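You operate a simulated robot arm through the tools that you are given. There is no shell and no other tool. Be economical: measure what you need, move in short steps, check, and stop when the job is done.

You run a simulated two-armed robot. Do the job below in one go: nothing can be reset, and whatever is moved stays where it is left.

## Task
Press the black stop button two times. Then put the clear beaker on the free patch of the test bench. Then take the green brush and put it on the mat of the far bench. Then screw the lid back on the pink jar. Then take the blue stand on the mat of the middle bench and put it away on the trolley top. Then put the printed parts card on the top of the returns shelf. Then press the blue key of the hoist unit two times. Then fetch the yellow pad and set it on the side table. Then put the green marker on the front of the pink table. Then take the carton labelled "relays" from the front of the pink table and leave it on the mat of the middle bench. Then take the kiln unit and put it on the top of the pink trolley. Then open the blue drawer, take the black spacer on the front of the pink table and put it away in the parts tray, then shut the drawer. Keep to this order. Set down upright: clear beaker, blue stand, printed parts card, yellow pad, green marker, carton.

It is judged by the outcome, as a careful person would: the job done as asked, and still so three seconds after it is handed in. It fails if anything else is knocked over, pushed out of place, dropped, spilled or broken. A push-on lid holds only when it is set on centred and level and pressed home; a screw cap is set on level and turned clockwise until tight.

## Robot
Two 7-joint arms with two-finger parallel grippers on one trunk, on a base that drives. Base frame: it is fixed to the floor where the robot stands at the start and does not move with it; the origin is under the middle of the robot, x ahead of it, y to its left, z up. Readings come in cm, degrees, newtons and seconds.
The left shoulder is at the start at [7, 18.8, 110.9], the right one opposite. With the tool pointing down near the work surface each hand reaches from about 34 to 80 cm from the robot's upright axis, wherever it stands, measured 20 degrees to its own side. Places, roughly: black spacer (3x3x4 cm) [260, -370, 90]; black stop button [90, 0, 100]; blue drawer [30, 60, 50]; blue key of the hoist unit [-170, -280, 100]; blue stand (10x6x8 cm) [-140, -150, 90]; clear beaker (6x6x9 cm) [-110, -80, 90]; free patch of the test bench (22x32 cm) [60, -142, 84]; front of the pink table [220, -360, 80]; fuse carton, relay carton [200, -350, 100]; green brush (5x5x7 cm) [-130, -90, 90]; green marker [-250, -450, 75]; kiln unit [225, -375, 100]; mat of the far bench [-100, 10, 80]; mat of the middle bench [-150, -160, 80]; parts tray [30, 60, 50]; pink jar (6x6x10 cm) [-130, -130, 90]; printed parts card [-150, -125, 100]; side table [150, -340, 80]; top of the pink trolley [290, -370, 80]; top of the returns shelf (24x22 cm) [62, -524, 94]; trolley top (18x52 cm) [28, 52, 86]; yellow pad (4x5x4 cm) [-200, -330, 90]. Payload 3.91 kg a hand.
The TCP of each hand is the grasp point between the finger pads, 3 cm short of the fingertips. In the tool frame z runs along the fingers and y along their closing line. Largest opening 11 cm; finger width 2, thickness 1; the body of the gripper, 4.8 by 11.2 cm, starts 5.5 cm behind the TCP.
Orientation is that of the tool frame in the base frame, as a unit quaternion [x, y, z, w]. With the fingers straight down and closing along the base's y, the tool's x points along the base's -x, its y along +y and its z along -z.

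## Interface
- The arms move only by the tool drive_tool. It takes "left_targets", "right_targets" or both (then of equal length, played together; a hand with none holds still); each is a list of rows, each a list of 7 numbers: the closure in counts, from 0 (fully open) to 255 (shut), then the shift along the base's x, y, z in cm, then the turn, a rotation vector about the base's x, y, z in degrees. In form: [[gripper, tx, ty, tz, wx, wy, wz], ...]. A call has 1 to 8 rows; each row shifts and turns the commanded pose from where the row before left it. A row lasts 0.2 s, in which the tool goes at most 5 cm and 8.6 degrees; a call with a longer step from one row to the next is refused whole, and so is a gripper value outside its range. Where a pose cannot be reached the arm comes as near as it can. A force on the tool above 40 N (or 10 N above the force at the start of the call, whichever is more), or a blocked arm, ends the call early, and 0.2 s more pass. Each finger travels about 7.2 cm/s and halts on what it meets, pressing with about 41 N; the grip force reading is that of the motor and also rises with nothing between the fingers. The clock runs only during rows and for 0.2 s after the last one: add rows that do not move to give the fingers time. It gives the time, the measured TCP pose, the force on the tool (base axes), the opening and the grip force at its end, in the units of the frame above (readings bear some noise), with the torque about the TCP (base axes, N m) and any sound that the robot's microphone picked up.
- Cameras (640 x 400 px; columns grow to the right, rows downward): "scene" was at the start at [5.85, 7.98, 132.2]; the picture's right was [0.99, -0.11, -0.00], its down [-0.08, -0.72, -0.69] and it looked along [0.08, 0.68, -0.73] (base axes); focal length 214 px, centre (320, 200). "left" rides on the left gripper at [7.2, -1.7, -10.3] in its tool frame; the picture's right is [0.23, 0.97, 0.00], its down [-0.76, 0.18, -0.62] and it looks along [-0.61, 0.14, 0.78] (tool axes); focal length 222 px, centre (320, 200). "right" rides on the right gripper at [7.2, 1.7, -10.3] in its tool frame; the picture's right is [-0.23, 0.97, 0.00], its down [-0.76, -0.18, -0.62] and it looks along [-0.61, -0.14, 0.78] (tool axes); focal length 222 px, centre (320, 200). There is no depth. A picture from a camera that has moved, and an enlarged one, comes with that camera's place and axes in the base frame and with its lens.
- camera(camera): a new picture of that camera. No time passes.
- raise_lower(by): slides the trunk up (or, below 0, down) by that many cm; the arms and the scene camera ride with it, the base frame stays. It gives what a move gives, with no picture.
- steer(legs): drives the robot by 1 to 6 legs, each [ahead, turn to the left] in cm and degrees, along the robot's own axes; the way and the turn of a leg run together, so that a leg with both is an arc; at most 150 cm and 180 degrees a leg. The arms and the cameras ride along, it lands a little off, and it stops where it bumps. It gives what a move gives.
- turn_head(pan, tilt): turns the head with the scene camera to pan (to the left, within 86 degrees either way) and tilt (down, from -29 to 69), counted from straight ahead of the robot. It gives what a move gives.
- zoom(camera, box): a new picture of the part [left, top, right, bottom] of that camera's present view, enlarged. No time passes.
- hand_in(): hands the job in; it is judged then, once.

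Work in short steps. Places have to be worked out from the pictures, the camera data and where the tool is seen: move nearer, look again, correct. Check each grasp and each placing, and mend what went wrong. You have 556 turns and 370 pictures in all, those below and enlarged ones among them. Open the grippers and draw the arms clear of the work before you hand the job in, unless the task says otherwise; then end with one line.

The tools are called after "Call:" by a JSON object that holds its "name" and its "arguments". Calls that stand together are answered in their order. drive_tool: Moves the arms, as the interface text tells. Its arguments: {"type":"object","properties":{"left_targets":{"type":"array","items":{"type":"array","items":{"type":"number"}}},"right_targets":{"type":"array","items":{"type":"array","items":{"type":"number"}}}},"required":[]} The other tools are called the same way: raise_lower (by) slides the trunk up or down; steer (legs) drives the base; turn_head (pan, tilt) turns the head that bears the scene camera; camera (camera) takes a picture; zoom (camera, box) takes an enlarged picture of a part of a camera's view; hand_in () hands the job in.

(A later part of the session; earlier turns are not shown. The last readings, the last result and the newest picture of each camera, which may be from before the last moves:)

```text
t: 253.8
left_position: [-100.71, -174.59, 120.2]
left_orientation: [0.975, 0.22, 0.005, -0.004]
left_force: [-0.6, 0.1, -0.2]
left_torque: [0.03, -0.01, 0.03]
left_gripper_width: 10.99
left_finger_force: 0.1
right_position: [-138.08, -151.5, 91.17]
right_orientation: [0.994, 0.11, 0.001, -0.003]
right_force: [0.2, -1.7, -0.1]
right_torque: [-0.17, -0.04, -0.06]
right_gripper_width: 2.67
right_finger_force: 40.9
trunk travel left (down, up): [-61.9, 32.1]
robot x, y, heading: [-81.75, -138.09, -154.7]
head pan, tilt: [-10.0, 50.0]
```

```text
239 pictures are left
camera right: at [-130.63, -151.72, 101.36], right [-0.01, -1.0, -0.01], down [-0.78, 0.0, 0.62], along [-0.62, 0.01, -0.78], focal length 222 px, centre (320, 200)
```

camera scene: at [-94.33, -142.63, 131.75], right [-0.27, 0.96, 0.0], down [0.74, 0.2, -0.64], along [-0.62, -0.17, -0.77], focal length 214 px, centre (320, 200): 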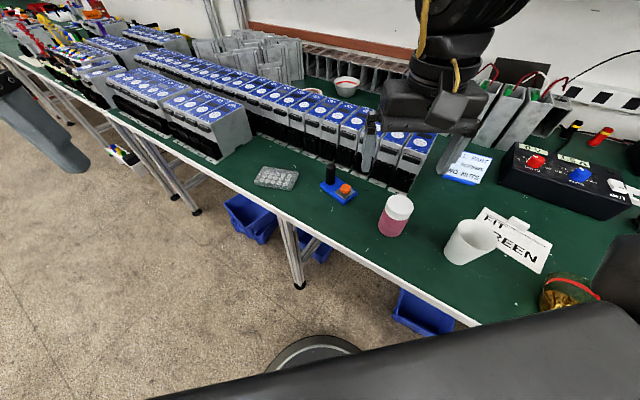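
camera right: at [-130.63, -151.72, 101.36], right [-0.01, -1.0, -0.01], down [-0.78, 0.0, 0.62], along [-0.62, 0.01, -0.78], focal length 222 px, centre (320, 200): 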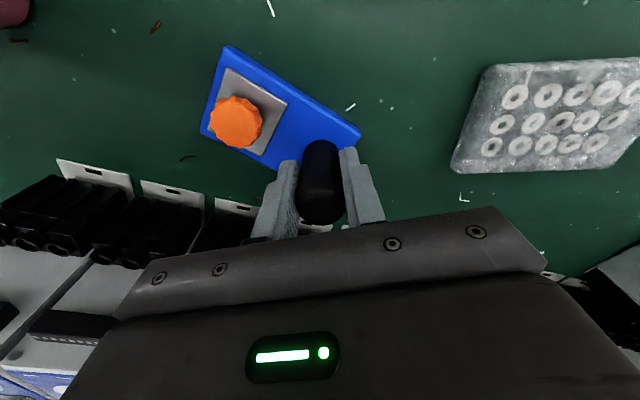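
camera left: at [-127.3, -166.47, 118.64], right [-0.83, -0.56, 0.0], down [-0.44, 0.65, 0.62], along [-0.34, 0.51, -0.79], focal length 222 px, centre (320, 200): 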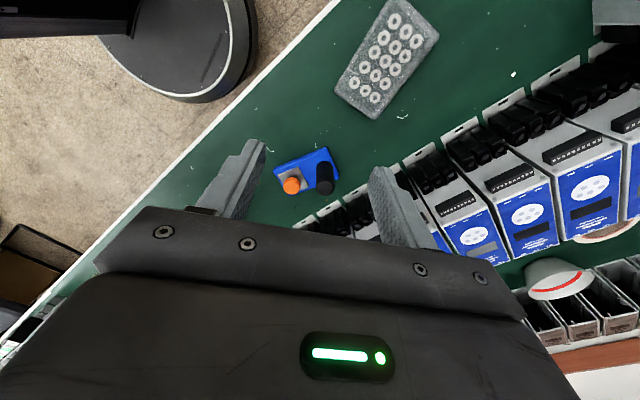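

Post gripped (2.67 cm). I lift, draw it in, and drive to the trolley by the start corner.

Call:
{"name": "drive_tool", "arguments": {"right_targets": [[220, 0, 0, 2, 0, 0, 0], [220, 0, 0, 4, 0, 0, 0], [220, 0, 0, 4, 0, 0, 0], [220, 1, 1, 4, 0, 0, 0], [220, 3, 2, 2, 0, 0, 0], [220, 3, 3, 0.5, 0, 0, 0], [220, 3, 3, 0, 0, 0, 0], [220, 3, 3, 0, 0, 0, 0]]}}

Call:
{"name": "camera", "arguments": {"camera": "right"}}

Call:
{"name": "steer", "arguments": {"legs": [[-30, 0], [0, -150], [125, 0], [0, 36]]}}

Call:
{"name": "turn_head", "arguments": {"pan": 0, "tilt": 45}}

Call:
{"name": "camera", "arguments": {"camera": "scene"}}

```text
t: 255.7
left_position: [-100.71, -174.39, 120.35]
left_orientation: [0.976, 0.22, 0.005, -0.002]
left_force: [0.3, 0.7, 0.5]
left_torque: [0.03, -0.04, 0.0]
left_gripper_width: 10.99
left_finger_force: 0.1
right_position: [-125.14, -139.38, 107.63]
right_orientation: [0.994, 0.109, 0.0, -0.002]
right_force: [-0.2, 0.2, -3.1]
right_torque: [-0.09, 0.04, 0.01]
right_gripper_width: 2.69
right_finger_force: 40.6
trunk travel left (down, up): [-61.9, 32.1]
robot x, y, heading: [-82.47, -138.51, -154.7]
head pan, tilt: [-10.0, 50.0]
```

```text
238 pictures are left
camera right: at [-117.68, -139.5, 117.84], right [-0.01, -1.0, 0.0], down [-0.78, 0.0, 0.62], along [-0.62, 0.01, -0.78], focal length 222 px, centre (320, 200)
```

right: 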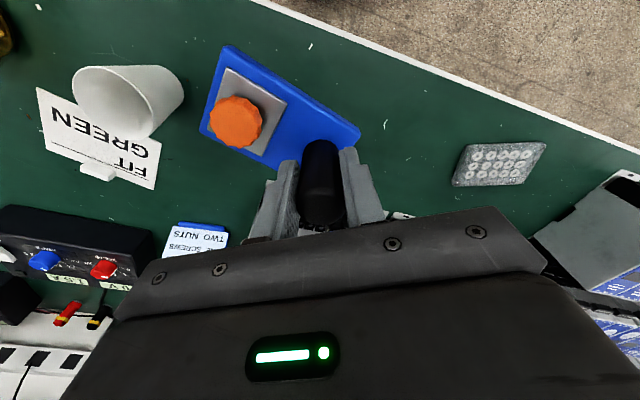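

```text
t: 271.4
left_position: [-13.17, 9.06, 120.33]
left_orientation: [0.724, -0.689, 0.006, 0.003]
left_force: [-0.2, 0.2, 1.2]
left_torque: [0.0, 0.05, 0.0]
left_gripper_width: 11.0
left_finger_force: 0.0
right_position: [28.66, 18.04, 107.51]
right_orientation: [-0.643, 0.765, -0.002, 0.001]
right_force: [-0.9, -0.2, -2.6]
right_torque: [0.03, -0.01, 0.01]
right_gripper_width: 2.68
right_finger_force: 40.6
trunk travel left (down, up): [-61.9, 32.1]
robot x, y, heading: [13.32, -22.2, 92.9]
head pan, tilt: [-10.0, 50.0]
```

```text
t: 272.1
left_position: [-13.23, 8.81, 120.42]
left_orientation: [0.724, -0.69, 0.007, 0.003]
left_force: [-0.1, 0.2, 0.5]
left_torque: [-0.02, 0.0, -0.03]
left_gripper_width: 11.02
left_finger_force: 0.1
right_position: [28.54, 17.97, 107.44]
right_orientation: [-0.643, 0.766, -0.002, 0.0]
right_force: [-0.8, -1.0, -2.7]
right_torque: [0.06, 0.07, 0.01]
right_gripper_width: 2.67
right_finger_force: 40.8
trunk travel left (down, up): [-61.9, 32.1]
robot x, y, heading: [12.88, -21.97, 92.7]
head pan, tilt: [0.0, 45.0]
```

```text
237 pictures are left
camera scene: at [12.42, -8.74, 132.44], right [1.0, 0.05, 0.0], down [0.03, -0.71, -0.71], along [-0.03, 0.71, -0.71], focal length 214 px, centre (320, 200)
```

scene: 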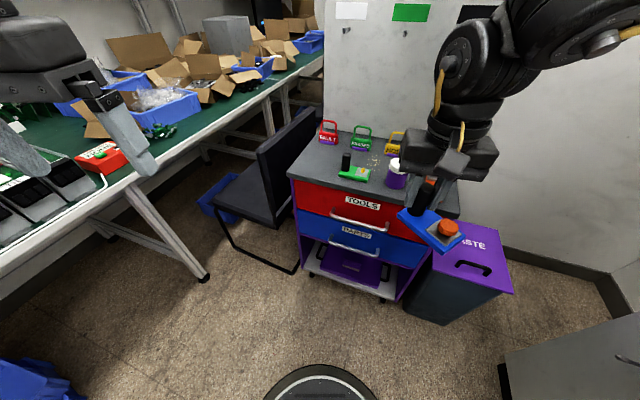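

I zoom on the trolley top to find a free place.

Call:
{"name": "zoom", "arguments": {"camera": "scene", "box": [270, 90, 470, 215]}}

Call:
{"name": "camera", "arguments": {"camera": "right"}}

```text
3.20 times, centred on (370, 152) of scene
camera zoom: at [12.42, -8.74, 132.44], right [1.0, 0.05, 0.0], down [0.03, -0.71, -0.71], along [-0.03, 0.71, -0.71], focal length 686 px, centre (160, 352)
```

zoom: 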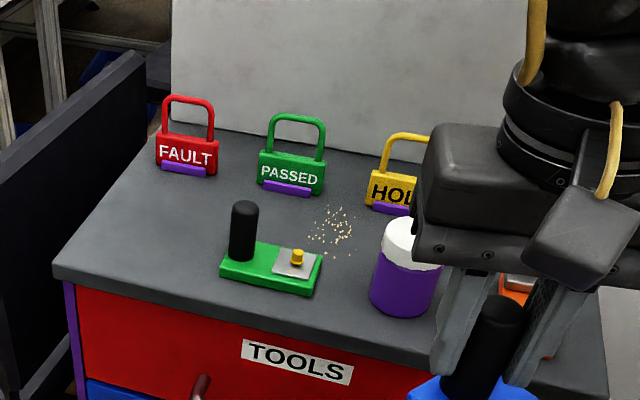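

```text
235 pictures are left
camera right: at [25.53, 11.1, 117.81], right [-0.92, 0.39, -0.01], down [0.3, 0.72, 0.62], along [0.25, 0.57, -0.78], focal length 222 px, centre (320, 200)
```

right: 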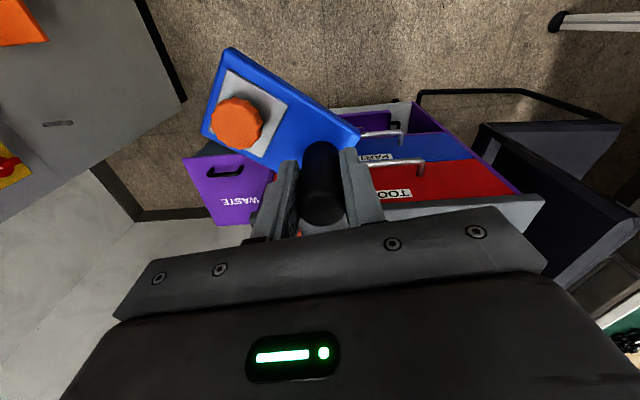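

The trolley's left front area (left of the green stand) is free; target for the post about [9.6, 58.7] with the base long axis running front-back. I drive 25 cm ahead and turn 10° left, then rotate the stand.

Call:
{"name": "steer", "arguments": {"legs": [[24, 0], [0, 10]]}}

Call:
{"name": "drive_tool", "arguments": {"right_targets": [[220, 0, 0, 0.5, 0, 0, -7.4], [220, 0, 0, 0.5, 0, 0, -7.4], [220, 0, 0, 0, 0, 0, -7.4], [220, 0, 0, 0, 0, 0, -7.4], [220, 0, 0, 0, 0, 0, -7.4], [220, 0, 0, 0, 0, 0, -7.4], [220, 0, 0, 0, 0, 0, -7.4], [220, 0, 0, 0, 0, 0, -7.4]]}}

Call:
{"name": "camera", "arguments": {"camera": "scene"}}

Call:
{"name": "camera", "arguments": {"camera": "right"}}

```text
t: 274.6
left_position: [-19.48, 27.9, 120.41]
left_orientation: [0.782, -0.623, 0.007, 0.002]
left_force: [0.3, -0.4, 0.1]
left_torque: [0.02, 0.02, 0.02]
left_gripper_width: 11.01
left_finger_force: 0.1
right_position: [20.2, 44.13, 107.46]
right_orientation: [0.708, -0.706, 0.003, -0.001]
right_force: [-0.5, 0.2, -3.2]
right_torque: [0.05, 0.04, 0.02]
right_gripper_width: 2.71
right_finger_force: 41.0
trunk travel left (down, up): [-61.9, 32.1]
robot x, y, heading: [12.02, 2.36, 103.0]
head pan, tilt: [0.0, 45.0]
```

```text
t: 276.4
left_position: [-19.34, 27.76, 120.33]
left_orientation: [0.782, -0.623, 0.006, 0.001]
left_force: [0.0, 0.1, 0.2]
left_torque: [0.02, 0.02, 0.02]
left_gripper_width: 10.99
left_finger_force: 0.1
right_position: [20.22, 44.0, 108.46]
right_orientation: [-0.265, 0.964, -0.002, -0.001]
right_force: [0.5, 0.1, -3.3]
right_torque: [0.08, 0.02, 0.01]
right_gripper_width: 2.69
right_finger_force: 41.0
trunk travel left (down, up): [-61.9, 32.1]
robot x, y, heading: [11.7, 2.06, 103.1]
head pan, tilt: [0.0, 45.0]
```

```text
234 pictures are left
camera scene: at [8.92, 14.93, 132.44], right [0.97, 0.22, 0.0], down [0.16, -0.69, -0.71], along [-0.16, 0.69, -0.71], focal length 214 px, centre (320, 200)
```

scene: 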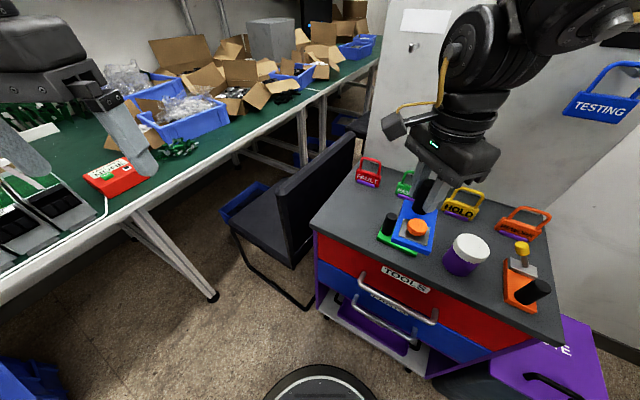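

```text
233 pictures are left
camera right: at [12.96, 41.79, 118.79], right [-0.3, 0.95, -0.01], down [0.74, 0.24, 0.62], along [0.6, 0.19, -0.78], focal length 222 px, centre (320, 200)
```

right: 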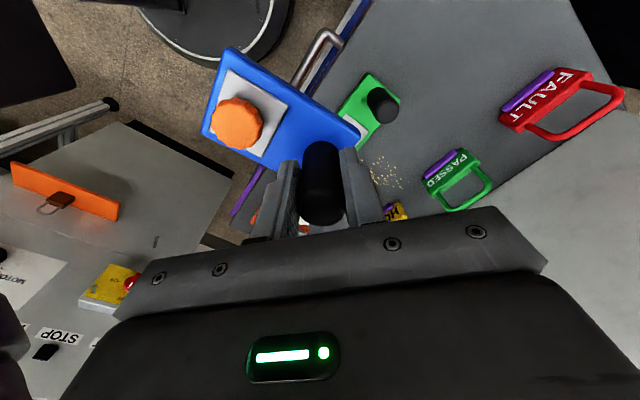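

The map matches. I carry the stand to above [9.6, 58.7].

Call:
{"name": "drive_tool", "arguments": {"right_targets": [[220, -2.1, 2.9, 0, 0, 0, 0], [220, -2.1, 2.9, 0, 0, 0, 0], [220, -2.1, 2.9, 0, 0, 0, 0], [220, -2.1, 3, 0, 0, 0, 0], [220, -2.2, 3, -1, 0, 0, 0], [220, 0, 0, -3, 0, 0, 0], [220, 0, 0, -3, 0, 0, 0], [220, 0, 0, 0, 0, 0, 0]]}}

Call:
{"name": "zoom", "arguments": {"camera": "scene", "box": [290, 130, 480, 260]}}

Call:
{"name": "camera", "arguments": {"camera": "right"}}

```text
t: 278.2
left_position: [-19.49, 27.7, 120.39]
left_orientation: [0.782, -0.623, 0.006, 0.002]
left_force: [-0.7, -0.1, 0.8]
left_torque: [-0.02, -0.01, 0.03]
left_gripper_width: 11.02
left_finger_force: 0.1
right_position: [9.49, 58.77, 101.39]
right_orientation: [-0.267, 0.964, -0.003, 0.001]
right_force: [0.1, 0.1, -2.9]
right_torque: [0.06, 0.0, 0.01]
right_gripper_width: 2.68
right_finger_force: 41.2
trunk travel left (down, up): [-61.9, 32.1]
robot x, y, heading: [12.14, 2.13, 102.9]
head pan, tilt: [0.0, 45.0]
```

```text
3.08 times, centred on (385, 195) of scene
camera zoom: at [8.86, 14.9, 132.44], right [0.97, 0.22, 0.0], down [0.16, -0.69, -0.71], along [-0.16, 0.69, -0.71], focal length 660 px, centre (120, 215)
```

zoom: 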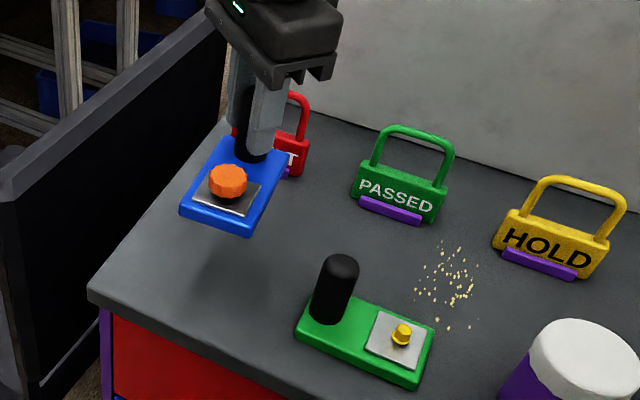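

```text
231 pictures are left
camera right: at [2.37, 56.49, 111.8], right [-0.31, 0.95, -0.01], down [0.74, 0.24, 0.62], along [0.6, 0.19, -0.78], focal length 222 px, centre (320, 200)
```

right: 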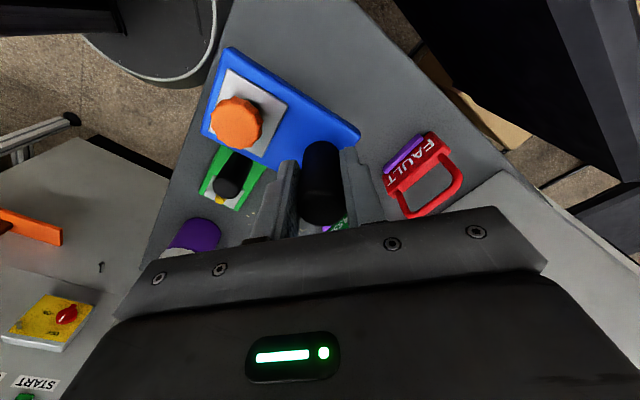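

It hangs right over the free area. I lower toward the top in steps.

Call:
{"name": "drive_tool", "arguments": {"right_targets": [[220, 0.3, -0.5, -3, 0, 0, 0], [220, 0, 0, -3, 0, 0, 0], [220, 0, 0, -2.2, 0, 0, 0], [220, 0, 0, 0, 0, 0, 0]]}}

Call:
{"name": "zoom", "arguments": {"camera": "scene", "box": [290, 130, 480, 260]}}

```text
t: 279.2
left_position: [-19.36, 27.82, 120.29]
left_orientation: [0.782, -0.623, 0.005, 0.001]
left_force: [0.3, 0.3, -0.3]
left_torque: [-0.02, 0.01, 0.02]
left_gripper_width: 11.02
left_finger_force: 0.0
right_position: [9.89, 58.12, 93.22]
right_orientation: [-0.267, 0.964, -0.002, 0.0]
right_force: [0.3, 0.0, -3.7]
right_torque: [0.08, -0.05, -0.01]
right_gripper_width: 2.68
right_finger_force: 41.2
trunk travel left (down, up): [-61.9, 32.1]
robot x, y, heading: [11.76, 2.2, 102.9]
head pan, tilt: [0.0, 45.0]
```

```text
3.08 times, centred on (385, 195) of scene
camera zoom: at [8.92, 14.93, 132.44], right [0.97, 0.22, 0.0], down [0.16, -0.69, -0.71], along [-0.16, 0.69, -0.71], focal length 660 px, centre (120, 215)
```

zoom: 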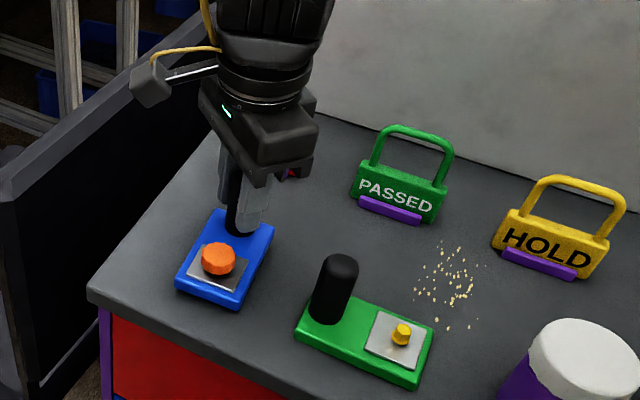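

Call:
{"name": "drive_tool", "arguments": {"right_targets": [[220, 0, 0, -0.4, 0, 0, 0], [220, 0, 0, -0.4, 0, 0, 0], [220, 0, 0, -0.3, 0, 0, 0], [220, 0, 0, -0.3, 0, 0, 0]]}}

```text
t: 280.2
left_position: [-19.29, 27.87, 120.31]
left_orientation: [0.782, -0.623, 0.007, 0.001]
left_force: [0.0, -0.4, 0.2]
left_torque: [0.04, 0.03, -0.03]
left_gripper_width: 11.03
left_finger_force: 0.1
right_position: [9.81, 58.37, 92.11]
right_orientation: [-0.267, 0.964, -0.001, 0.0]
right_force: [1.2, 0.7, 12.0]
right_torque: [0.15, 0.3, 0.08]
right_gripper_width: 2.68
right_finger_force: 41.0
trunk travel left (down, up): [-61.9, 32.1]
robot x, y, heading: [12.18, 1.92, 102.9]
head pan, tilt: [0.0, 45.0]
```

Contact (12 N). I open gently and rise.

Call:
{"name": "drive_tool", "arguments": {"right_targets": [[200, 0, 0, 0, 0, 0, 0], [150, 0, 0, 0, 0, 0, 0], [100, 0, 0, 0, 0, 0, 0], [100, 0, 0, 2, 0, 0, 0], [100, 0, 0, 4, 0, 0, 0], [100, 0, -1, 4, 0, 0, 0], [60, 1, -3, 3, 0, 0, 0], [0, 1, -3, 2, 0, 0, 0]]}}

Call:
{"name": "zoom", "arguments": {"camera": "scene", "box": [290, 130, 480, 260]}}

```text
t: 282.0
left_position: [-19.28, 27.63, 120.39]
left_orientation: [0.782, -0.623, 0.005, 0.0]
left_force: [0.2, 0.3, 0.1]
left_torque: [0.0, 0.02, -0.03]
left_gripper_width: 11.0
left_finger_force: 0.0
right_position: [11.97, 51.11, 106.98]
right_orientation: [-0.267, 0.964, -0.003, 0.001]
right_force: [0.3, 0.0, 0.8]
right_torque: [0.02, 0.03, -0.01]
right_gripper_width: 11.01
right_finger_force: 0.1
trunk travel left (down, up): [-61.9, 32.1]
robot x, y, heading: [12.19, 2.07, 103.3]
head pan, tilt: [0.0, 45.0]
```

```text
3.08 times, centred on (385, 195) of scene
camera zoom: at [8.99, 14.78, 132.45], right [0.97, 0.22, 0.0], down [0.16, -0.69, -0.71], along [-0.16, 0.69, -0.71], focal length 660 px, centre (120, 215)
```

zoom: 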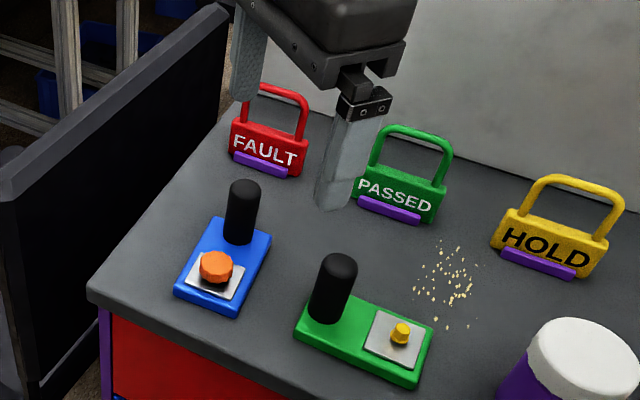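

Blue stand is set on the trolley. Next the printed parts card: I tuck and unwind the right hand and drive back to the middle bench.

Call:
{"name": "drive_tool", "arguments": {"right_targets": [[0, 1.2, -1, 1, 0, 0, 8], [0, 1.2, -1, 1, 0, 0, 8], [0, 1.2, -1, 1, 0, 0, 8], [0, 1.2, -1, 1, 0, 0, 8], [0, 1.2, -1, 1, 0, 0, 8], [0, 1.2, -1, 0, 0, 0, 8], [0, 1.2, -1, 0, 0, 0, 8]]}}

Call:
{"name": "steer", "arguments": {"legs": [[-25, 0], [0, 137], [135, 0], [0, -65], [30, 0]]}}

Call:
{"name": "turn_head", "arguments": {"pan": -8, "tilt": 42}}

Call:
{"name": "camera", "arguments": {"camera": "scene"}}

```text
t: 283.6
left_position: [-19.3, 27.73, 120.45]
left_orientation: [0.782, -0.624, 0.007, 0.002]
left_force: [0.7, 0.2, -0.2]
left_torque: [-0.03, 0.0, -0.01]
left_gripper_width: 11.02
left_finger_force: 0.1
right_position: [20.36, 44.23, 111.82]
right_orientation: [-0.689, 0.725, -0.003, 0.002]
right_force: [0.5, 0.0, -0.1]
right_torque: [-0.02, 0.01, 0.0]
right_gripper_width: 11.03
right_finger_force: 0.1
trunk travel left (down, up): [-61.9, 32.1]
robot x, y, heading: [11.82, 2.05, 102.8]
head pan, tilt: [0.0, 45.0]
```

```text
t: 301.9
left_position: [-113.25, -159.14, 120.32]
left_orientation: [0.999, -0.042, 0.005, -0.003]
left_force: [0.3, -0.6, -0.6]
left_torque: [0.01, -0.01, 0.02]
left_gripper_width: 10.98
left_finger_force: 0.2
right_position: [-116.81, -116.3, 112.01]
right_orientation: [0.984, -0.18, 0.0, -0.002]
right_force: [0.2, -0.2, 0.3]
right_torque: [0.02, 0.04, 0.02]
right_gripper_width: 11.0
right_finger_force: 0.0
trunk travel left (down, up): [-61.9, 32.1]
robot x, y, heading: [-79.05, -137.02, 175.3]
head pan, tilt: [0.0, 45.0]
```

```text
t: 302.6
left_position: [-113.28, -159.03, 120.38]
left_orientation: [0.999, -0.042, 0.006, -0.002]
left_force: [0.0, -0.9, -0.4]
left_torque: [0.0, -0.02, -0.01]
left_gripper_width: 11.02
left_finger_force: 0.0
right_position: [-116.98, -116.36, 111.95]
right_orientation: [0.984, -0.179, 0.001, -0.002]
right_force: [-0.2, 0.0, -0.9]
right_torque: [0.02, 0.03, 0.0]
right_gripper_width: 10.99
right_finger_force: 0.0
trunk travel left (down, up): [-61.9, 32.1]
robot x, y, heading: [-79.21, -137.05, 175.3]
head pan, tilt: [-8.0, 42.0]
```

```text
228 pictures are left
camera scene: at [-92.49, -134.82, 132.86], right [0.22, 0.98, 0.0], down [0.65, -0.15, -0.74], along [-0.72, 0.16, -0.67], focal length 214 px, centre (320, 200)
```

scene: 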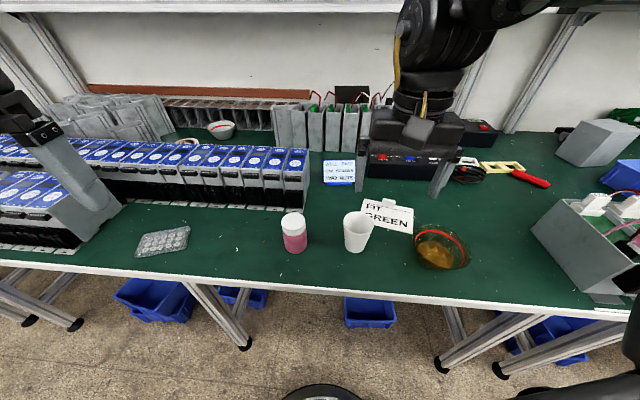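

I zoom on the card and look through the right wrist camera too.

Call:
{"name": "zoom", "arguments": {"camera": "scene", "box": [290, 130, 390, 205]}}

Call:
{"name": "camera", "arguments": {"camera": "right"}}

```text
5.33 times, centred on (340, 168) of scene
camera zoom: at [-92.49, -134.82, 132.86], right [0.22, 0.98, 0.0], down [0.65, -0.15, -0.74], along [-0.72, 0.16, -0.67], focal length 1144 px, centre (213, 373)
```

zoom: 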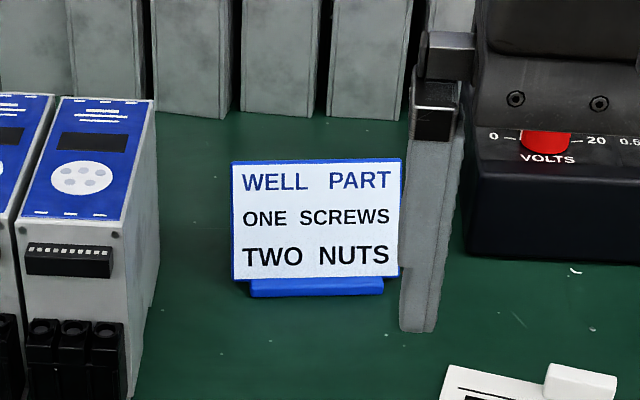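

```text
226 pictures are left
camera right: at [-110.87, -120.64, 122.18], right [-0.56, -0.83, -0.01], down [-0.65, 0.43, 0.62], along [-0.52, 0.35, -0.78], focal length 222 px, centre (320, 200)
```

right: 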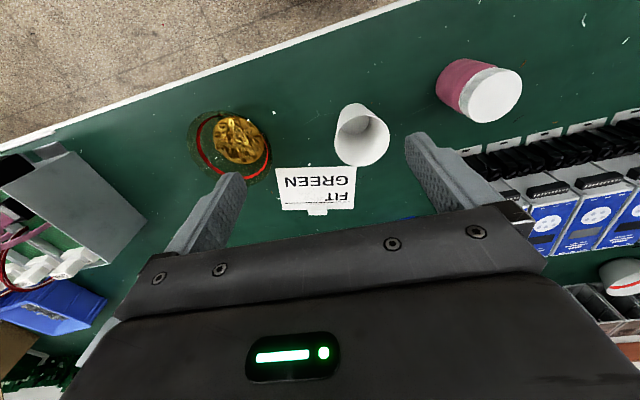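

The card plate is about 11 cm wide, too wide across, so I'll pinch it front-to-back by the plate. I drive 8 cm closer and get the hand above it for a close look.

Call:
{"name": "steer", "arguments": {"legs": [[8, 0]]}}

Call:
{"name": "drive_tool", "arguments": {"right_targets": [[0, -3, 0.3, 0, 0, 0, -8], [0, -3, 0.3, 0, 0, 0, -8], [0, -3, 0.3, 0, 0, 0, -8], [0, -3, 0.3, 0, 0, 0, -8], [0, -3, 0.3, 0, 0, 0, -8], [0, -3, 0, -1, 0, 0, -8], [0, -3, 0, -1, 0, 0, -8], [0, -3, 0, -1, 0, 0, -8]]}}

Call:
{"name": "camera", "arguments": {"camera": "right"}}

Call:
{"name": "camera", "arguments": {"camera": "scene"}}

```text
t: 303.7
left_position: [-121.09, -158.28, 120.42]
left_orientation: [0.999, -0.042, 0.005, -0.002]
left_force: [-0.4, 0.9, 1.6]
left_torque: [0.01, -0.01, 0.02]
left_gripper_width: 11.0
left_finger_force: 0.0
right_position: [-124.79, -115.76, 111.96]
right_orientation: [0.984, -0.179, -0.001, -0.003]
right_force: [0.8, -0.1, 0.7]
right_torque: [-0.02, 0.02, -0.01]
right_gripper_width: 11.0
right_finger_force: 0.0
trunk travel left (down, up): [-61.9, 32.1]
robot x, y, heading: [-87.0, -136.54, 175.0]
head pan, tilt: [-8.0, 42.0]
```

```text
t: 305.5
left_position: [-121.3, -158.5, 120.22]
left_orientation: [0.999, -0.042, 0.006, -0.003]
left_force: [-0.2, -0.5, 0.6]
left_torque: [0.01, -0.04, -0.05]
left_gripper_width: 11.0
left_finger_force: 0.1
right_position: [-148.94, -114.38, 108.79]
right_orientation: [0.738, -0.674, 0.001, -0.003]
right_force: [0.3, 0.1, -0.3]
right_torque: [0.01, 0.0, 0.02]
right_gripper_width: 11.02
right_finger_force: 0.0
trunk travel left (down, up): [-61.9, 32.1]
robot x, y, heading: [-87.16, -136.31, 175.1]
head pan, tilt: [-8.0, 42.0]
```

```text
225 pictures are left
camera right: at [-150.1, -121.91, 119.16], right [-0.99, 0.14, -0.01], down [0.1, 0.77, 0.63], along [0.09, 0.62, -0.78], focal length 222 px, centre (320, 200)
```

right: 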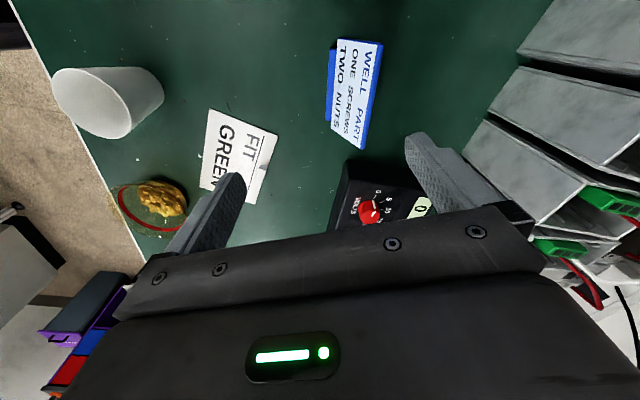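

```text
224 pictures are left
camera scene: at [-100.51, -134.32, 132.86], right [0.22, 0.98, 0.0], down [0.65, -0.15, -0.74], along [-0.72, 0.17, -0.67], focal length 214 px, centre (320, 200)
```

scene: 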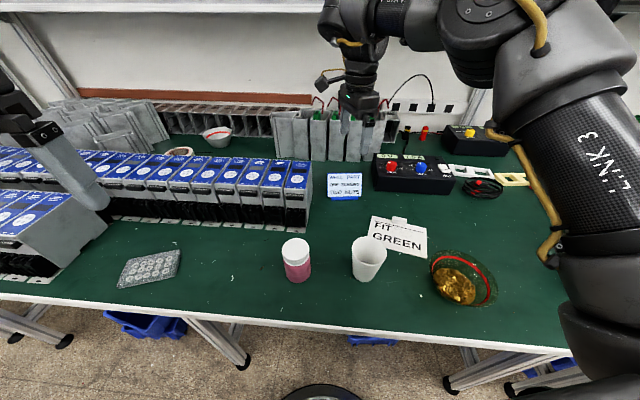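

The plate leans back about 25°, and there are fins close behind, so I'll pinch it with vertical fingers. I turn −15° more to face its normal and go above [-153, -115].

Call:
{"name": "drive_tool", "arguments": {"right_targets": [[40, -1.5, -0.2, -2, 0, 0, -7.5], [80, -1.5, -0.2, -2, 0, 0, -7.5], [90, -1, -0.2, -2.5, 0, 0, 0], [90, 0, 0, -1.5, 0, 0, 0], [90, 0, 0, 0, 0, 0, 0]]}}

Call:
{"name": "camera", "arguments": {"camera": "right"}}

Call:
{"name": "zoom", "arguments": {"camera": "scene", "box": [290, 110, 410, 210]}}

```text
t: 306.7
left_position: [-121.12, -158.48, 120.36]
left_orientation: [0.999, -0.042, 0.006, -0.002]
left_force: [0.0, -0.9, 0.3]
left_torque: [0.0, 0.0, 0.0]
left_gripper_width: 11.0
left_finger_force: 0.0
right_position: [-152.82, -114.82, 100.88]
right_orientation: [-0.644, 0.765, -0.002, 0.002]
right_force: [0.1, -0.2, 0.2]
right_torque: [-0.01, -0.03, 0.0]
right_gripper_width: 7.13
right_finger_force: 0.1
trunk travel left (down, up): [-61.9, 32.1]
robot x, y, heading: [-86.97, -136.4, 175.1]
head pan, tilt: [-8.0, 42.0]
```

```text
223 pictures are left
camera right: at [-155.77, -121.81, 111.18], right [-0.92, 0.39, -0.01], down [0.3, 0.72, 0.62], along [0.25, 0.57, -0.78], focal length 222 px, centre (320, 200)
```

right: 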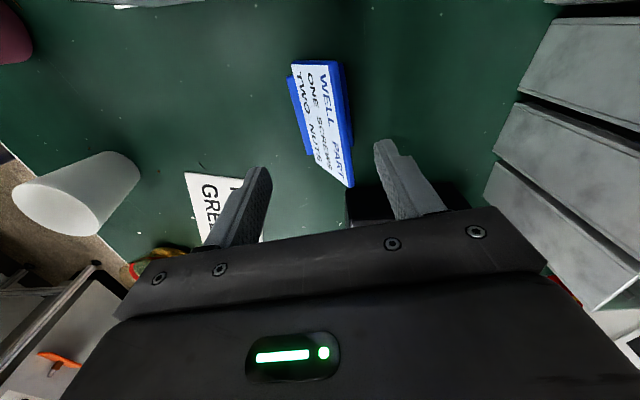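

```text
4.00 times, centred on (350, 160) of scene
camera zoom: at [-100.3, -134.2, 132.88], right [0.22, 0.98, 0.0], down [0.65, -0.15, -0.74], along [-0.72, 0.16, -0.67], focal length 858 px, centre (200, 360)
```

zoom: 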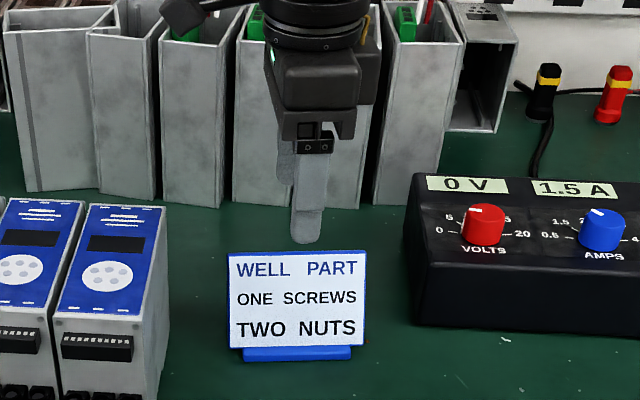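

Aligned; the plate's middle is under the TCP. I descend to z 91.

Call:
{"name": "drive_tool", "arguments": {"right_targets": [[85, 0, 0, -3, 0, 0, 0], [85, 0, 0, -3, 0, 0, 0], [85, 0, 0, -3, 0, 0, 0], [85, 0, 0, -0.8, 0, 0, 0], [85, 0, 0, 0, 0, 0, 0]]}}

Call:
{"name": "camera", "arguments": {"camera": "right"}}

Call:
{"name": "zoom", "arguments": {"camera": "scene", "box": [290, 110, 410, 210]}}

```text
t: 307.9
left_position: [-121.09, -158.42, 120.41]
left_orientation: [0.999, -0.042, 0.006, -0.003]
left_force: [0.1, -0.6, -0.5]
left_torque: [0.04, 0.04, 0.01]
left_gripper_width: 11.0
left_finger_force: 0.1
right_position: [-152.81, -114.93, 91.04]
right_orientation: [-0.645, 0.765, -0.001, 0.002]
right_force: [0.2, -0.4, 0.4]
right_torque: [0.0, -0.01, 0.0]
right_gripper_width: 7.36
right_finger_force: 0.1
trunk travel left (down, up): [-61.9, 32.1]
robot x, y, heading: [-86.95, -136.3, 175.1]
head pan, tilt: [-8.0, 42.0]
```

```text
221 pictures are left
camera right: at [-155.84, -121.73, 101.38], right [-0.92, 0.39, -0.01], down [0.3, 0.72, 0.62], along [0.25, 0.57, -0.78], focal length 222 px, centre (320, 200)
```

right: 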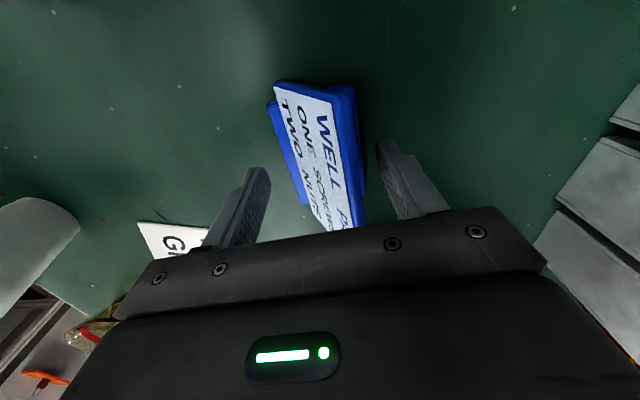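

```text
4.00 times, centred on (350, 160) of scene
camera zoom: at [-100.32, -134.19, 132.87], right [0.22, 0.98, 0.0], down [0.65, -0.15, -0.74], along [-0.72, 0.16, -0.67], focal length 858 px, centre (200, 360)
```

zoom: 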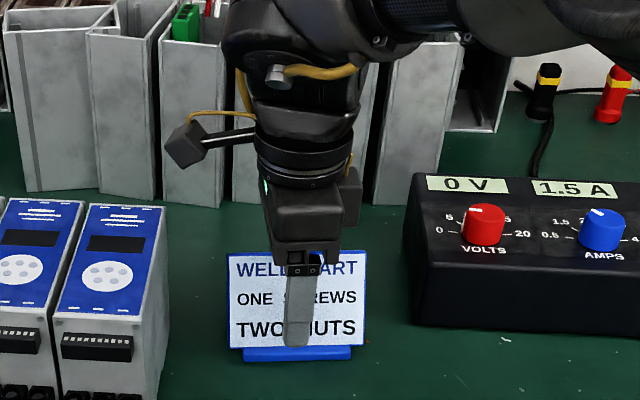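

Fingers straddle the plate near its middle. I close slowly.

Call:
{"name": "drive_tool", "arguments": {"right_targets": [[110, 0, 0, 0, 0, 0, 0], [150, 0, 0, 0, 0, 0, 0], [190, 0, 0, 0.2, 0, 0, 0], [230, 0, 0, 0.2, 0, 0, 0], [255, 0, 0, 0, 0, 0, 0], [255, 0, 0, 0, 0, 0, 0]]}}

Call:
{"name": "camera", "arguments": {"camera": "right"}}

Call:
{"name": "zoom", "arguments": {"camera": "scene", "box": [290, 110, 410, 210]}}

```text
t: 309.3
left_position: [-121.07, -158.48, 120.31]
left_orientation: [0.999, -0.041, 0.005, -0.003]
left_force: [-0.8, 0.2, -0.4]
left_torque: [0.01, 0.02, 0.01]
left_gripper_width: 11.03
left_finger_force: 0.0
right_position: [-152.74, -114.85, 91.54]
right_orientation: [-0.645, 0.764, -0.002, 0.001]
right_force: [0.4, 0.1, 1.4]
right_torque: [0.02, -0.05, -0.01]
right_gripper_width: 0.74
right_finger_force: 41.3
trunk travel left (down, up): [-61.9, 32.1]
robot x, y, heading: [-86.68, -136.36, 174.7]
head pan, tilt: [-8.0, 42.0]
```

```text
219 pictures are left
camera right: at [-155.82, -121.75, 101.82], right [-0.92, 0.39, -0.01], down [0.3, 0.72, 0.62], along [0.25, 0.57, -0.78], focal length 222 px, centre (320, 200)
```

right: 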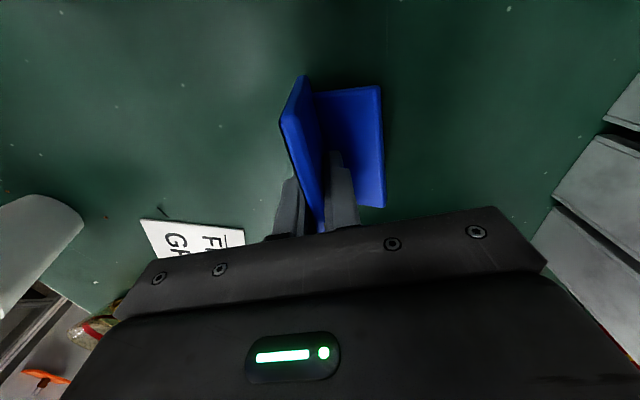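

```text
4.00 times, centred on (350, 160) of scene
camera zoom: at [-100.31, -134.18, 132.87], right [0.22, 0.98, 0.0], down [0.65, -0.15, -0.74], along [-0.72, 0.16, -0.67], focal length 858 px, centre (200, 360)
```

zoom: 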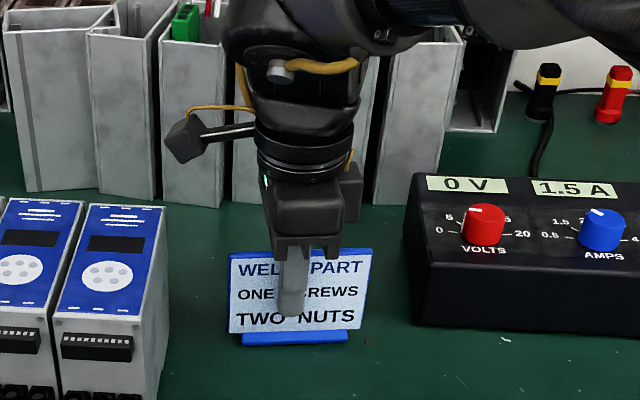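

Gripped (0.74 cm plate). I lift straight up and draw it in over the aisle.

Call:
{"name": "drive_tool", "arguments": {"right_targets": [[255, 0, 0, 2, 0, 0, 0], [255, 0, 0, 4, 0, 0, 0], [255, 0, 0, 4, 0, 0, 0], [255, 1, 0, 4, 0, 0, 0], [255, 4, 0, 2, 0, 0, 0], [255, 4, -0.5, 1, 0, 0, 0], [255, 4, -0.5, 0, 0, 0, 0], [255, 4, -0.5, 0, 0, 0, 0]]}}

Call:
{"name": "drive_tool", "arguments": {"right_targets": [[255, 4, 0, 0, 0, 0, 8], [255, 4, 0, 0, 0, 0, 8], [255, 4, 0, 0, 0, 0, 8], [255, 4, 0, 0, 0, 0, 8], [255, 2, 0, 0, 0, 0, 8]]}}

Call:
{"name": "camera", "arguments": {"camera": "scene"}}

Call:
{"name": "camera", "arguments": {"camera": "right"}}

```text
t: 311.1
left_position: [-121.05, -158.25, 120.36]
left_orientation: [0.999, -0.041, 0.005, -0.001]
left_force: [-0.6, -0.5, -0.5]
left_torque: [-0.02, 0.05, 0.0]
left_gripper_width: 10.98
left_finger_force: 0.0
right_position: [-135.68, -116.31, 108.55]
right_orientation: [-0.645, 0.764, -0.001, 0.0]
right_force: [0.3, -0.4, -0.2]
right_torque: [-0.02, 0.04, -0.01]
right_gripper_width: 0.73
right_finger_force: 40.5
trunk travel left (down, up): [-61.9, 32.1]
robot x, y, heading: [-87.31, -136.87, 175.3]
head pan, tilt: [-8.0, 42.0]
```

```text
t: 312.3
left_position: [-121.09, -158.6, 120.25]
left_orientation: [0.999, -0.042, 0.006, -0.002]
left_force: [0.4, 0.6, 0.0]
left_torque: [-0.01, -0.02, 0.0]
left_gripper_width: 11.0
left_finger_force: 0.1
right_position: [-117.87, -116.48, 108.63]
right_orientation: [0.868, -0.497, 0.002, -0.003]
right_force: [0.3, 0.8, -0.4]
right_torque: [-0.02, -0.02, -0.01]
right_gripper_width: 0.74
right_finger_force: 40.7
trunk travel left (down, up): [-61.9, 32.1]
robot x, y, heading: [-87.19, -136.17, 175.1]
head pan, tilt: [-8.0, 42.0]
```

```text
217 pictures are left
camera scene: at [-100.34, -134.17, 132.87], right [0.22, 0.98, 0.0], down [0.65, -0.15, -0.74], along [-0.72, 0.16, -0.67], focal length 214 px, centre (320, 200)
```

scene: 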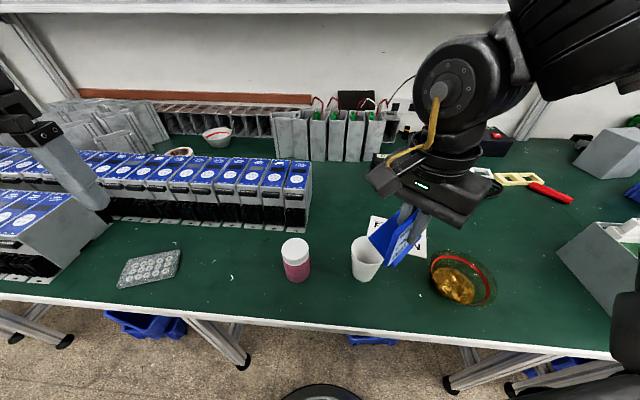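

```text
216 pictures are left
camera right: at [-115.75, -123.6, 118.84], right [-0.95, -0.3, -0.01], down [-0.23, 0.75, 0.62], along [-0.18, 0.6, -0.78], focal length 222 px, centre (320, 200)
```

right: 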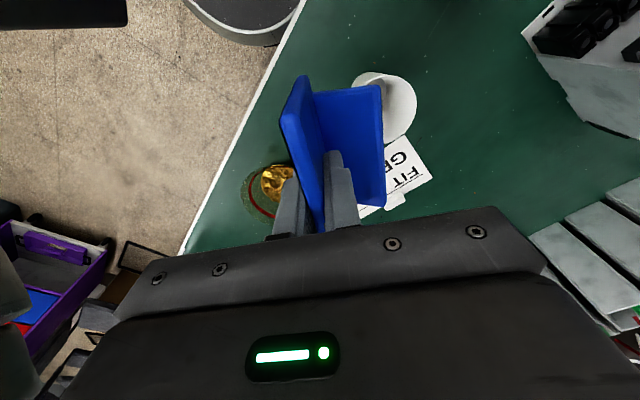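

The card is secure. I back into the aisle, face down the room (−105°), and look ahead.

Call:
{"name": "steer", "arguments": {"legs": [[-55, 0], [0, 80]]}}

Call:
{"name": "turn_head", "arguments": {"pan": 0, "tilt": 10}}

Call:
{"name": "camera", "arguments": {"camera": "scene"}}

Call:
{"name": "turn_head", "arguments": {"pan": 60, "tilt": 15}}

Call:
{"name": "camera", "arguments": {"camera": "scene"}}

```text
t: 318.9
left_position: [-16.56, -178.5, 120.41]
left_orientation: [0.794, 0.607, 0.002, -0.006]
left_force: [-0.2, 0.1, -0.2]
left_torque: [-0.02, 0.03, 0.02]
left_gripper_width: 10.99
left_finger_force: 0.0
right_position: [-57.3, -167.71, 108.56]
right_orientation: [0.985, 0.173, 0.0, -0.003]
right_force: [0.3, 0.4, -0.4]
right_torque: [0.0, -0.02, 0.02]
right_gripper_width: 0.73
right_finger_force: 41.5
trunk travel left (down, up): [-61.9, 32.1]
robot x, y, heading: [-31.66, -141.22, -104.8]
head pan, tilt: [-8.0, 42.0]
```

```text
t: 319.9
left_position: [-16.53, -178.66, 120.45]
left_orientation: [0.795, 0.607, 0.003, -0.006]
left_force: [0.4, 0.4, 0.3]
left_torque: [0.01, 0.0, 0.03]
left_gripper_width: 11.01
left_finger_force: 0.1
right_position: [-57.29, -167.7, 108.68]
right_orientation: [0.985, 0.173, -0.001, -0.002]
right_force: [-0.4, -0.1, -1.4]
right_torque: [-0.01, -0.02, 0.0]
right_gripper_width: 0.77
right_finger_force: 40.8
trunk travel left (down, up): [-61.9, 32.1]
robot x, y, heading: [-31.95, -140.92, -105.5]
head pan, tilt: [0.0, 10.0]
```

```text
215 pictures are left
camera scene: at [-35.85, -154.93, 137.93], right [-0.96, 0.26, 0.0], down [0.05, 0.17, -0.98], along [-0.26, -0.95, -0.17], focal length 214 px, centre (320, 200)
```

scene: 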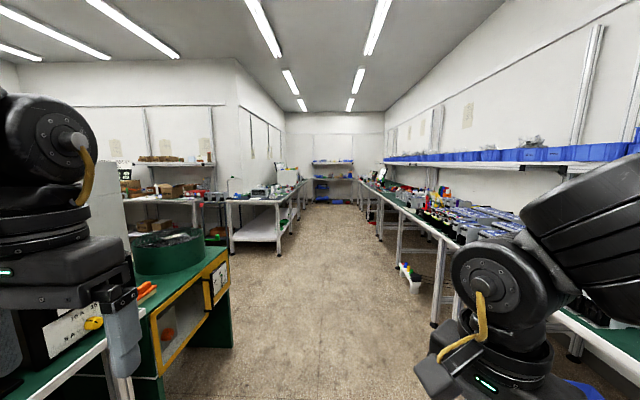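

```text
t: 321.2
left_position: [-16.55, -178.53, 120.41]
left_orientation: [0.795, 0.607, 0.003, -0.006]
left_force: [-1.0, -0.4, -0.4]
left_torque: [0.01, 0.02, 0.01]
left_gripper_width: 10.99
left_finger_force: 0.1
right_position: [-57.24, -167.74, 108.53]
right_orientation: [0.985, 0.173, -0.001, -0.004]
right_force: [-0.5, 0.2, -0.3]
right_torque: [0.01, 0.0, 0.0]
right_gripper_width: 0.77
right_finger_force: 41.0
trunk travel left (down, up): [-61.9, 32.1]
robot x, y, heading: [-32.08, -141.21, -105.2]
head pan, tilt: [60.0, 15.0]
```

```text
214 pictures are left
camera scene: at [-26.82, -152.6, 137.12], right [-0.71, -0.7, 0.0], down [-0.18, 0.18, -0.97], along [0.68, -0.69, -0.26], focal length 214 px, centre (320, 200)
```

scene: 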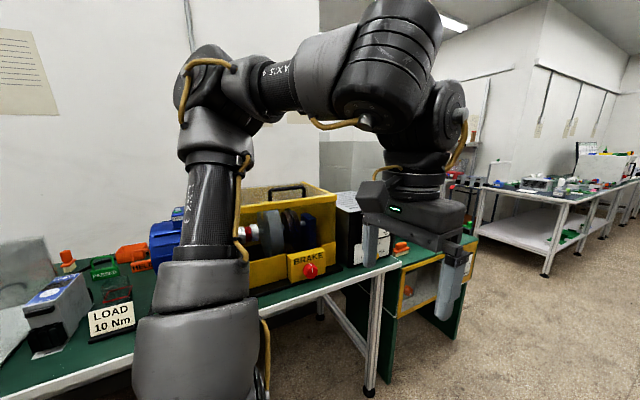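

The lane is clear. The returns shelf lies ahead-left past the green cabinet. I drive 195 cm down the aisle and look left.

Call:
{"name": "steer", "arguments": {"legs": [[100, 0], [95, 0], [0, 60]]}}

Call:
{"name": "turn_head", "arguments": {"pan": 0, "tilt": 15}}

Call:
{"name": "camera", "arguments": {"camera": "scene"}}

```text
t: 333.5
left_position: [-43.54, -334.81, 120.34]
left_orientation: [0.39, 0.921, -0.001, -0.006]
left_force: [-0.1, 0.5, 0.7]
left_torque: [0.02, -0.03, 0.02]
left_gripper_width: 10.99
left_finger_force: 0.0
right_position: [-73.64, -364.27, 108.45]
right_orientation: [0.771, 0.637, -0.001, -0.002]
right_force: [0.4, 0.8, -0.3]
right_torque: [-0.01, 0.0, 0.02]
right_gripper_width: 0.74
right_finger_force: 41.1
trunk travel left (down, up): [-61.9, 32.1]
robot x, y, heading: [-83.54, -328.96, -45.8]
head pan, tilt: [60.0, 15.0]
```

```text
t: 334.8
left_position: [-43.41, -334.79, 120.48]
left_orientation: [0.39, 0.921, -0.001, -0.006]
left_force: [0.0, -0.5, 0.8]
left_torque: [-0.04, -0.01, 0.0]
left_gripper_width: 10.95
left_finger_force: 0.1
right_position: [-73.58, -364.16, 108.53]
right_orientation: [0.771, 0.637, -0.002, -0.001]
right_force: [-0.4, 0.9, -0.4]
right_torque: [0.03, -0.03, 0.0]
right_gripper_width: 0.72
right_finger_force: 41.4
trunk travel left (down, up): [-61.9, 32.1]
robot x, y, heading: [-83.62, -328.92, -45.9]
head pan, tilt: [0.0, 15.0]
```

```text
213 pictures are left
camera scene: at [-73.64, -339.18, 137.12], right [-0.72, -0.7, 0.0], down [-0.18, 0.19, -0.97], along [0.67, -0.69, -0.26], focal length 214 px, centre (320, 200)
```

scene: 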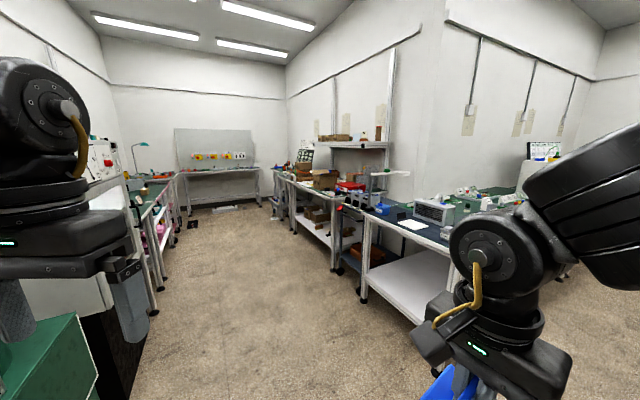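

I zoom on the area where the returns shelf should be.

Call:
{"name": "zoom", "arguments": {"camera": "scene", "box": [270, 110, 470, 260]}}

```text
2.67 times, centred on (370, 185) of scene
camera zoom: at [-73.64, -339.18, 137.12], right [-0.72, -0.7, 0.0], down [-0.18, 0.19, -0.97], along [0.67, -0.69, -0.26], focal length 572 px, centre (187, 240)
```

zoom: 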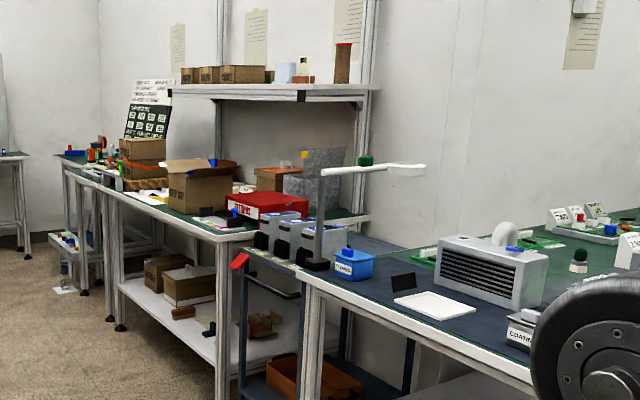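

Call:
{"name": "zoom", "arguments": {"camera": "scene", "box": [320, 160, 400, 215]}}

```text
7.27 times, centred on (360, 188) of scene
camera zoom: at [-73.64, -339.18, 137.12], right [-0.72, -0.7, 0.0], down [-0.18, 0.19, -0.97], along [0.67, -0.69, -0.26], focal length 1560 px, centre (29, 291)
```

zoom: 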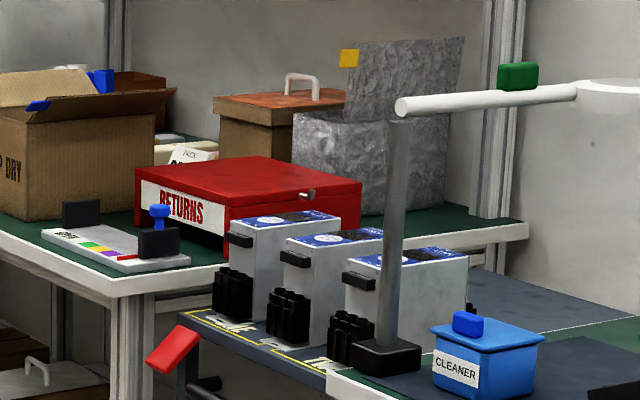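

That red RETURNS box is the shelf, its top free. I drive to stand about 60 cm in front of it, facing it.

Call:
{"name": "steer", "arguments": {"legs": [[0, 5.5], [110, 0], [100, 0], [0, -64]]}}

Call:
{"name": "turn_head", "arguments": {"pan": 0, "tilt": 42}}

Call:
{"name": "camera", "arguments": {"camera": "scene"}}

Call:
{"name": "camera", "arguments": {"camera": "right"}}

```text
t: 348.5
left_position: [91.71, -502.2, 120.4]
left_orientation: [0.788, 0.615, 0.002, -0.006]
left_force: [-0.8, -0.7, 0.0]
left_torque: [-0.01, -0.03, -0.01]
left_gripper_width: 10.98
left_finger_force: 0.0
right_position: [50.72, -492.36, 108.48]
right_orientation: [0.983, 0.182, -0.001, -0.003]
right_force: [-0.6, 0.2, -0.2]
right_torque: [-0.02, 0.0, 0.01]
right_gripper_width: 0.72
right_finger_force: 40.7
trunk travel left (down, up): [-61.9, 32.1]
robot x, y, heading: [75.33, -465.16, -104.2]
head pan, tilt: [0.0, 15.0]
```

```text
t: 349.4
left_position: [91.68, -502.23, 120.45]
left_orientation: [0.789, 0.615, 0.003, -0.006]
left_force: [0.2, -0.5, -0.6]
left_torque: [-0.01, 0.01, 0.03]
left_gripper_width: 11.0
left_finger_force: 0.0
right_position: [50.77, -492.24, 108.54]
right_orientation: [0.983, 0.182, 0.0, -0.002]
right_force: [0.3, 0.7, -1.3]
right_torque: [0.02, 0.0, 0.03]
right_gripper_width: 0.74
right_finger_force: 41.0
trunk travel left (down, up): [-61.9, 32.1]
robot x, y, heading: [75.31, -465.15, -103.9]
head pan, tilt: [0.0, 42.0]
```

```text
210 pictures are left
camera scene: at [72.14, -478.12, 132.88], right [-0.97, 0.24, 0.0], down [0.16, 0.65, -0.74], along [-0.18, -0.72, -0.67], focal length 214 px, centre (320, 200)
```

scene: 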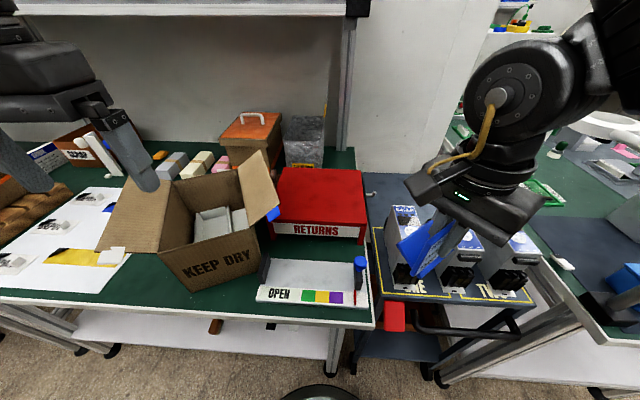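

```text
209 pictures are left
camera right: at [58.01, -491.39, 118.85], right [0.14, -0.99, -0.01], down [-0.77, -0.11, 0.62], along [-0.62, -0.08, -0.78], focal length 222 px, centre (320, 200)
```

right: 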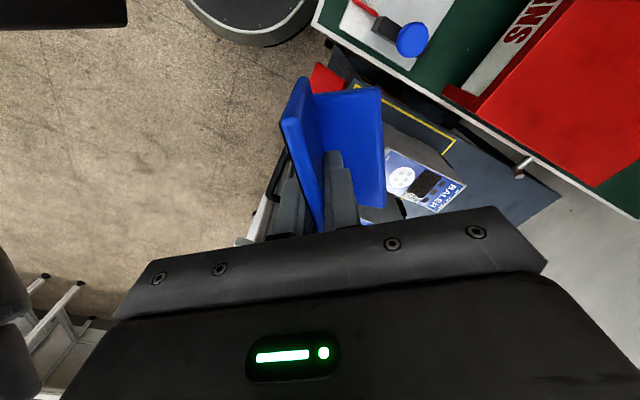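

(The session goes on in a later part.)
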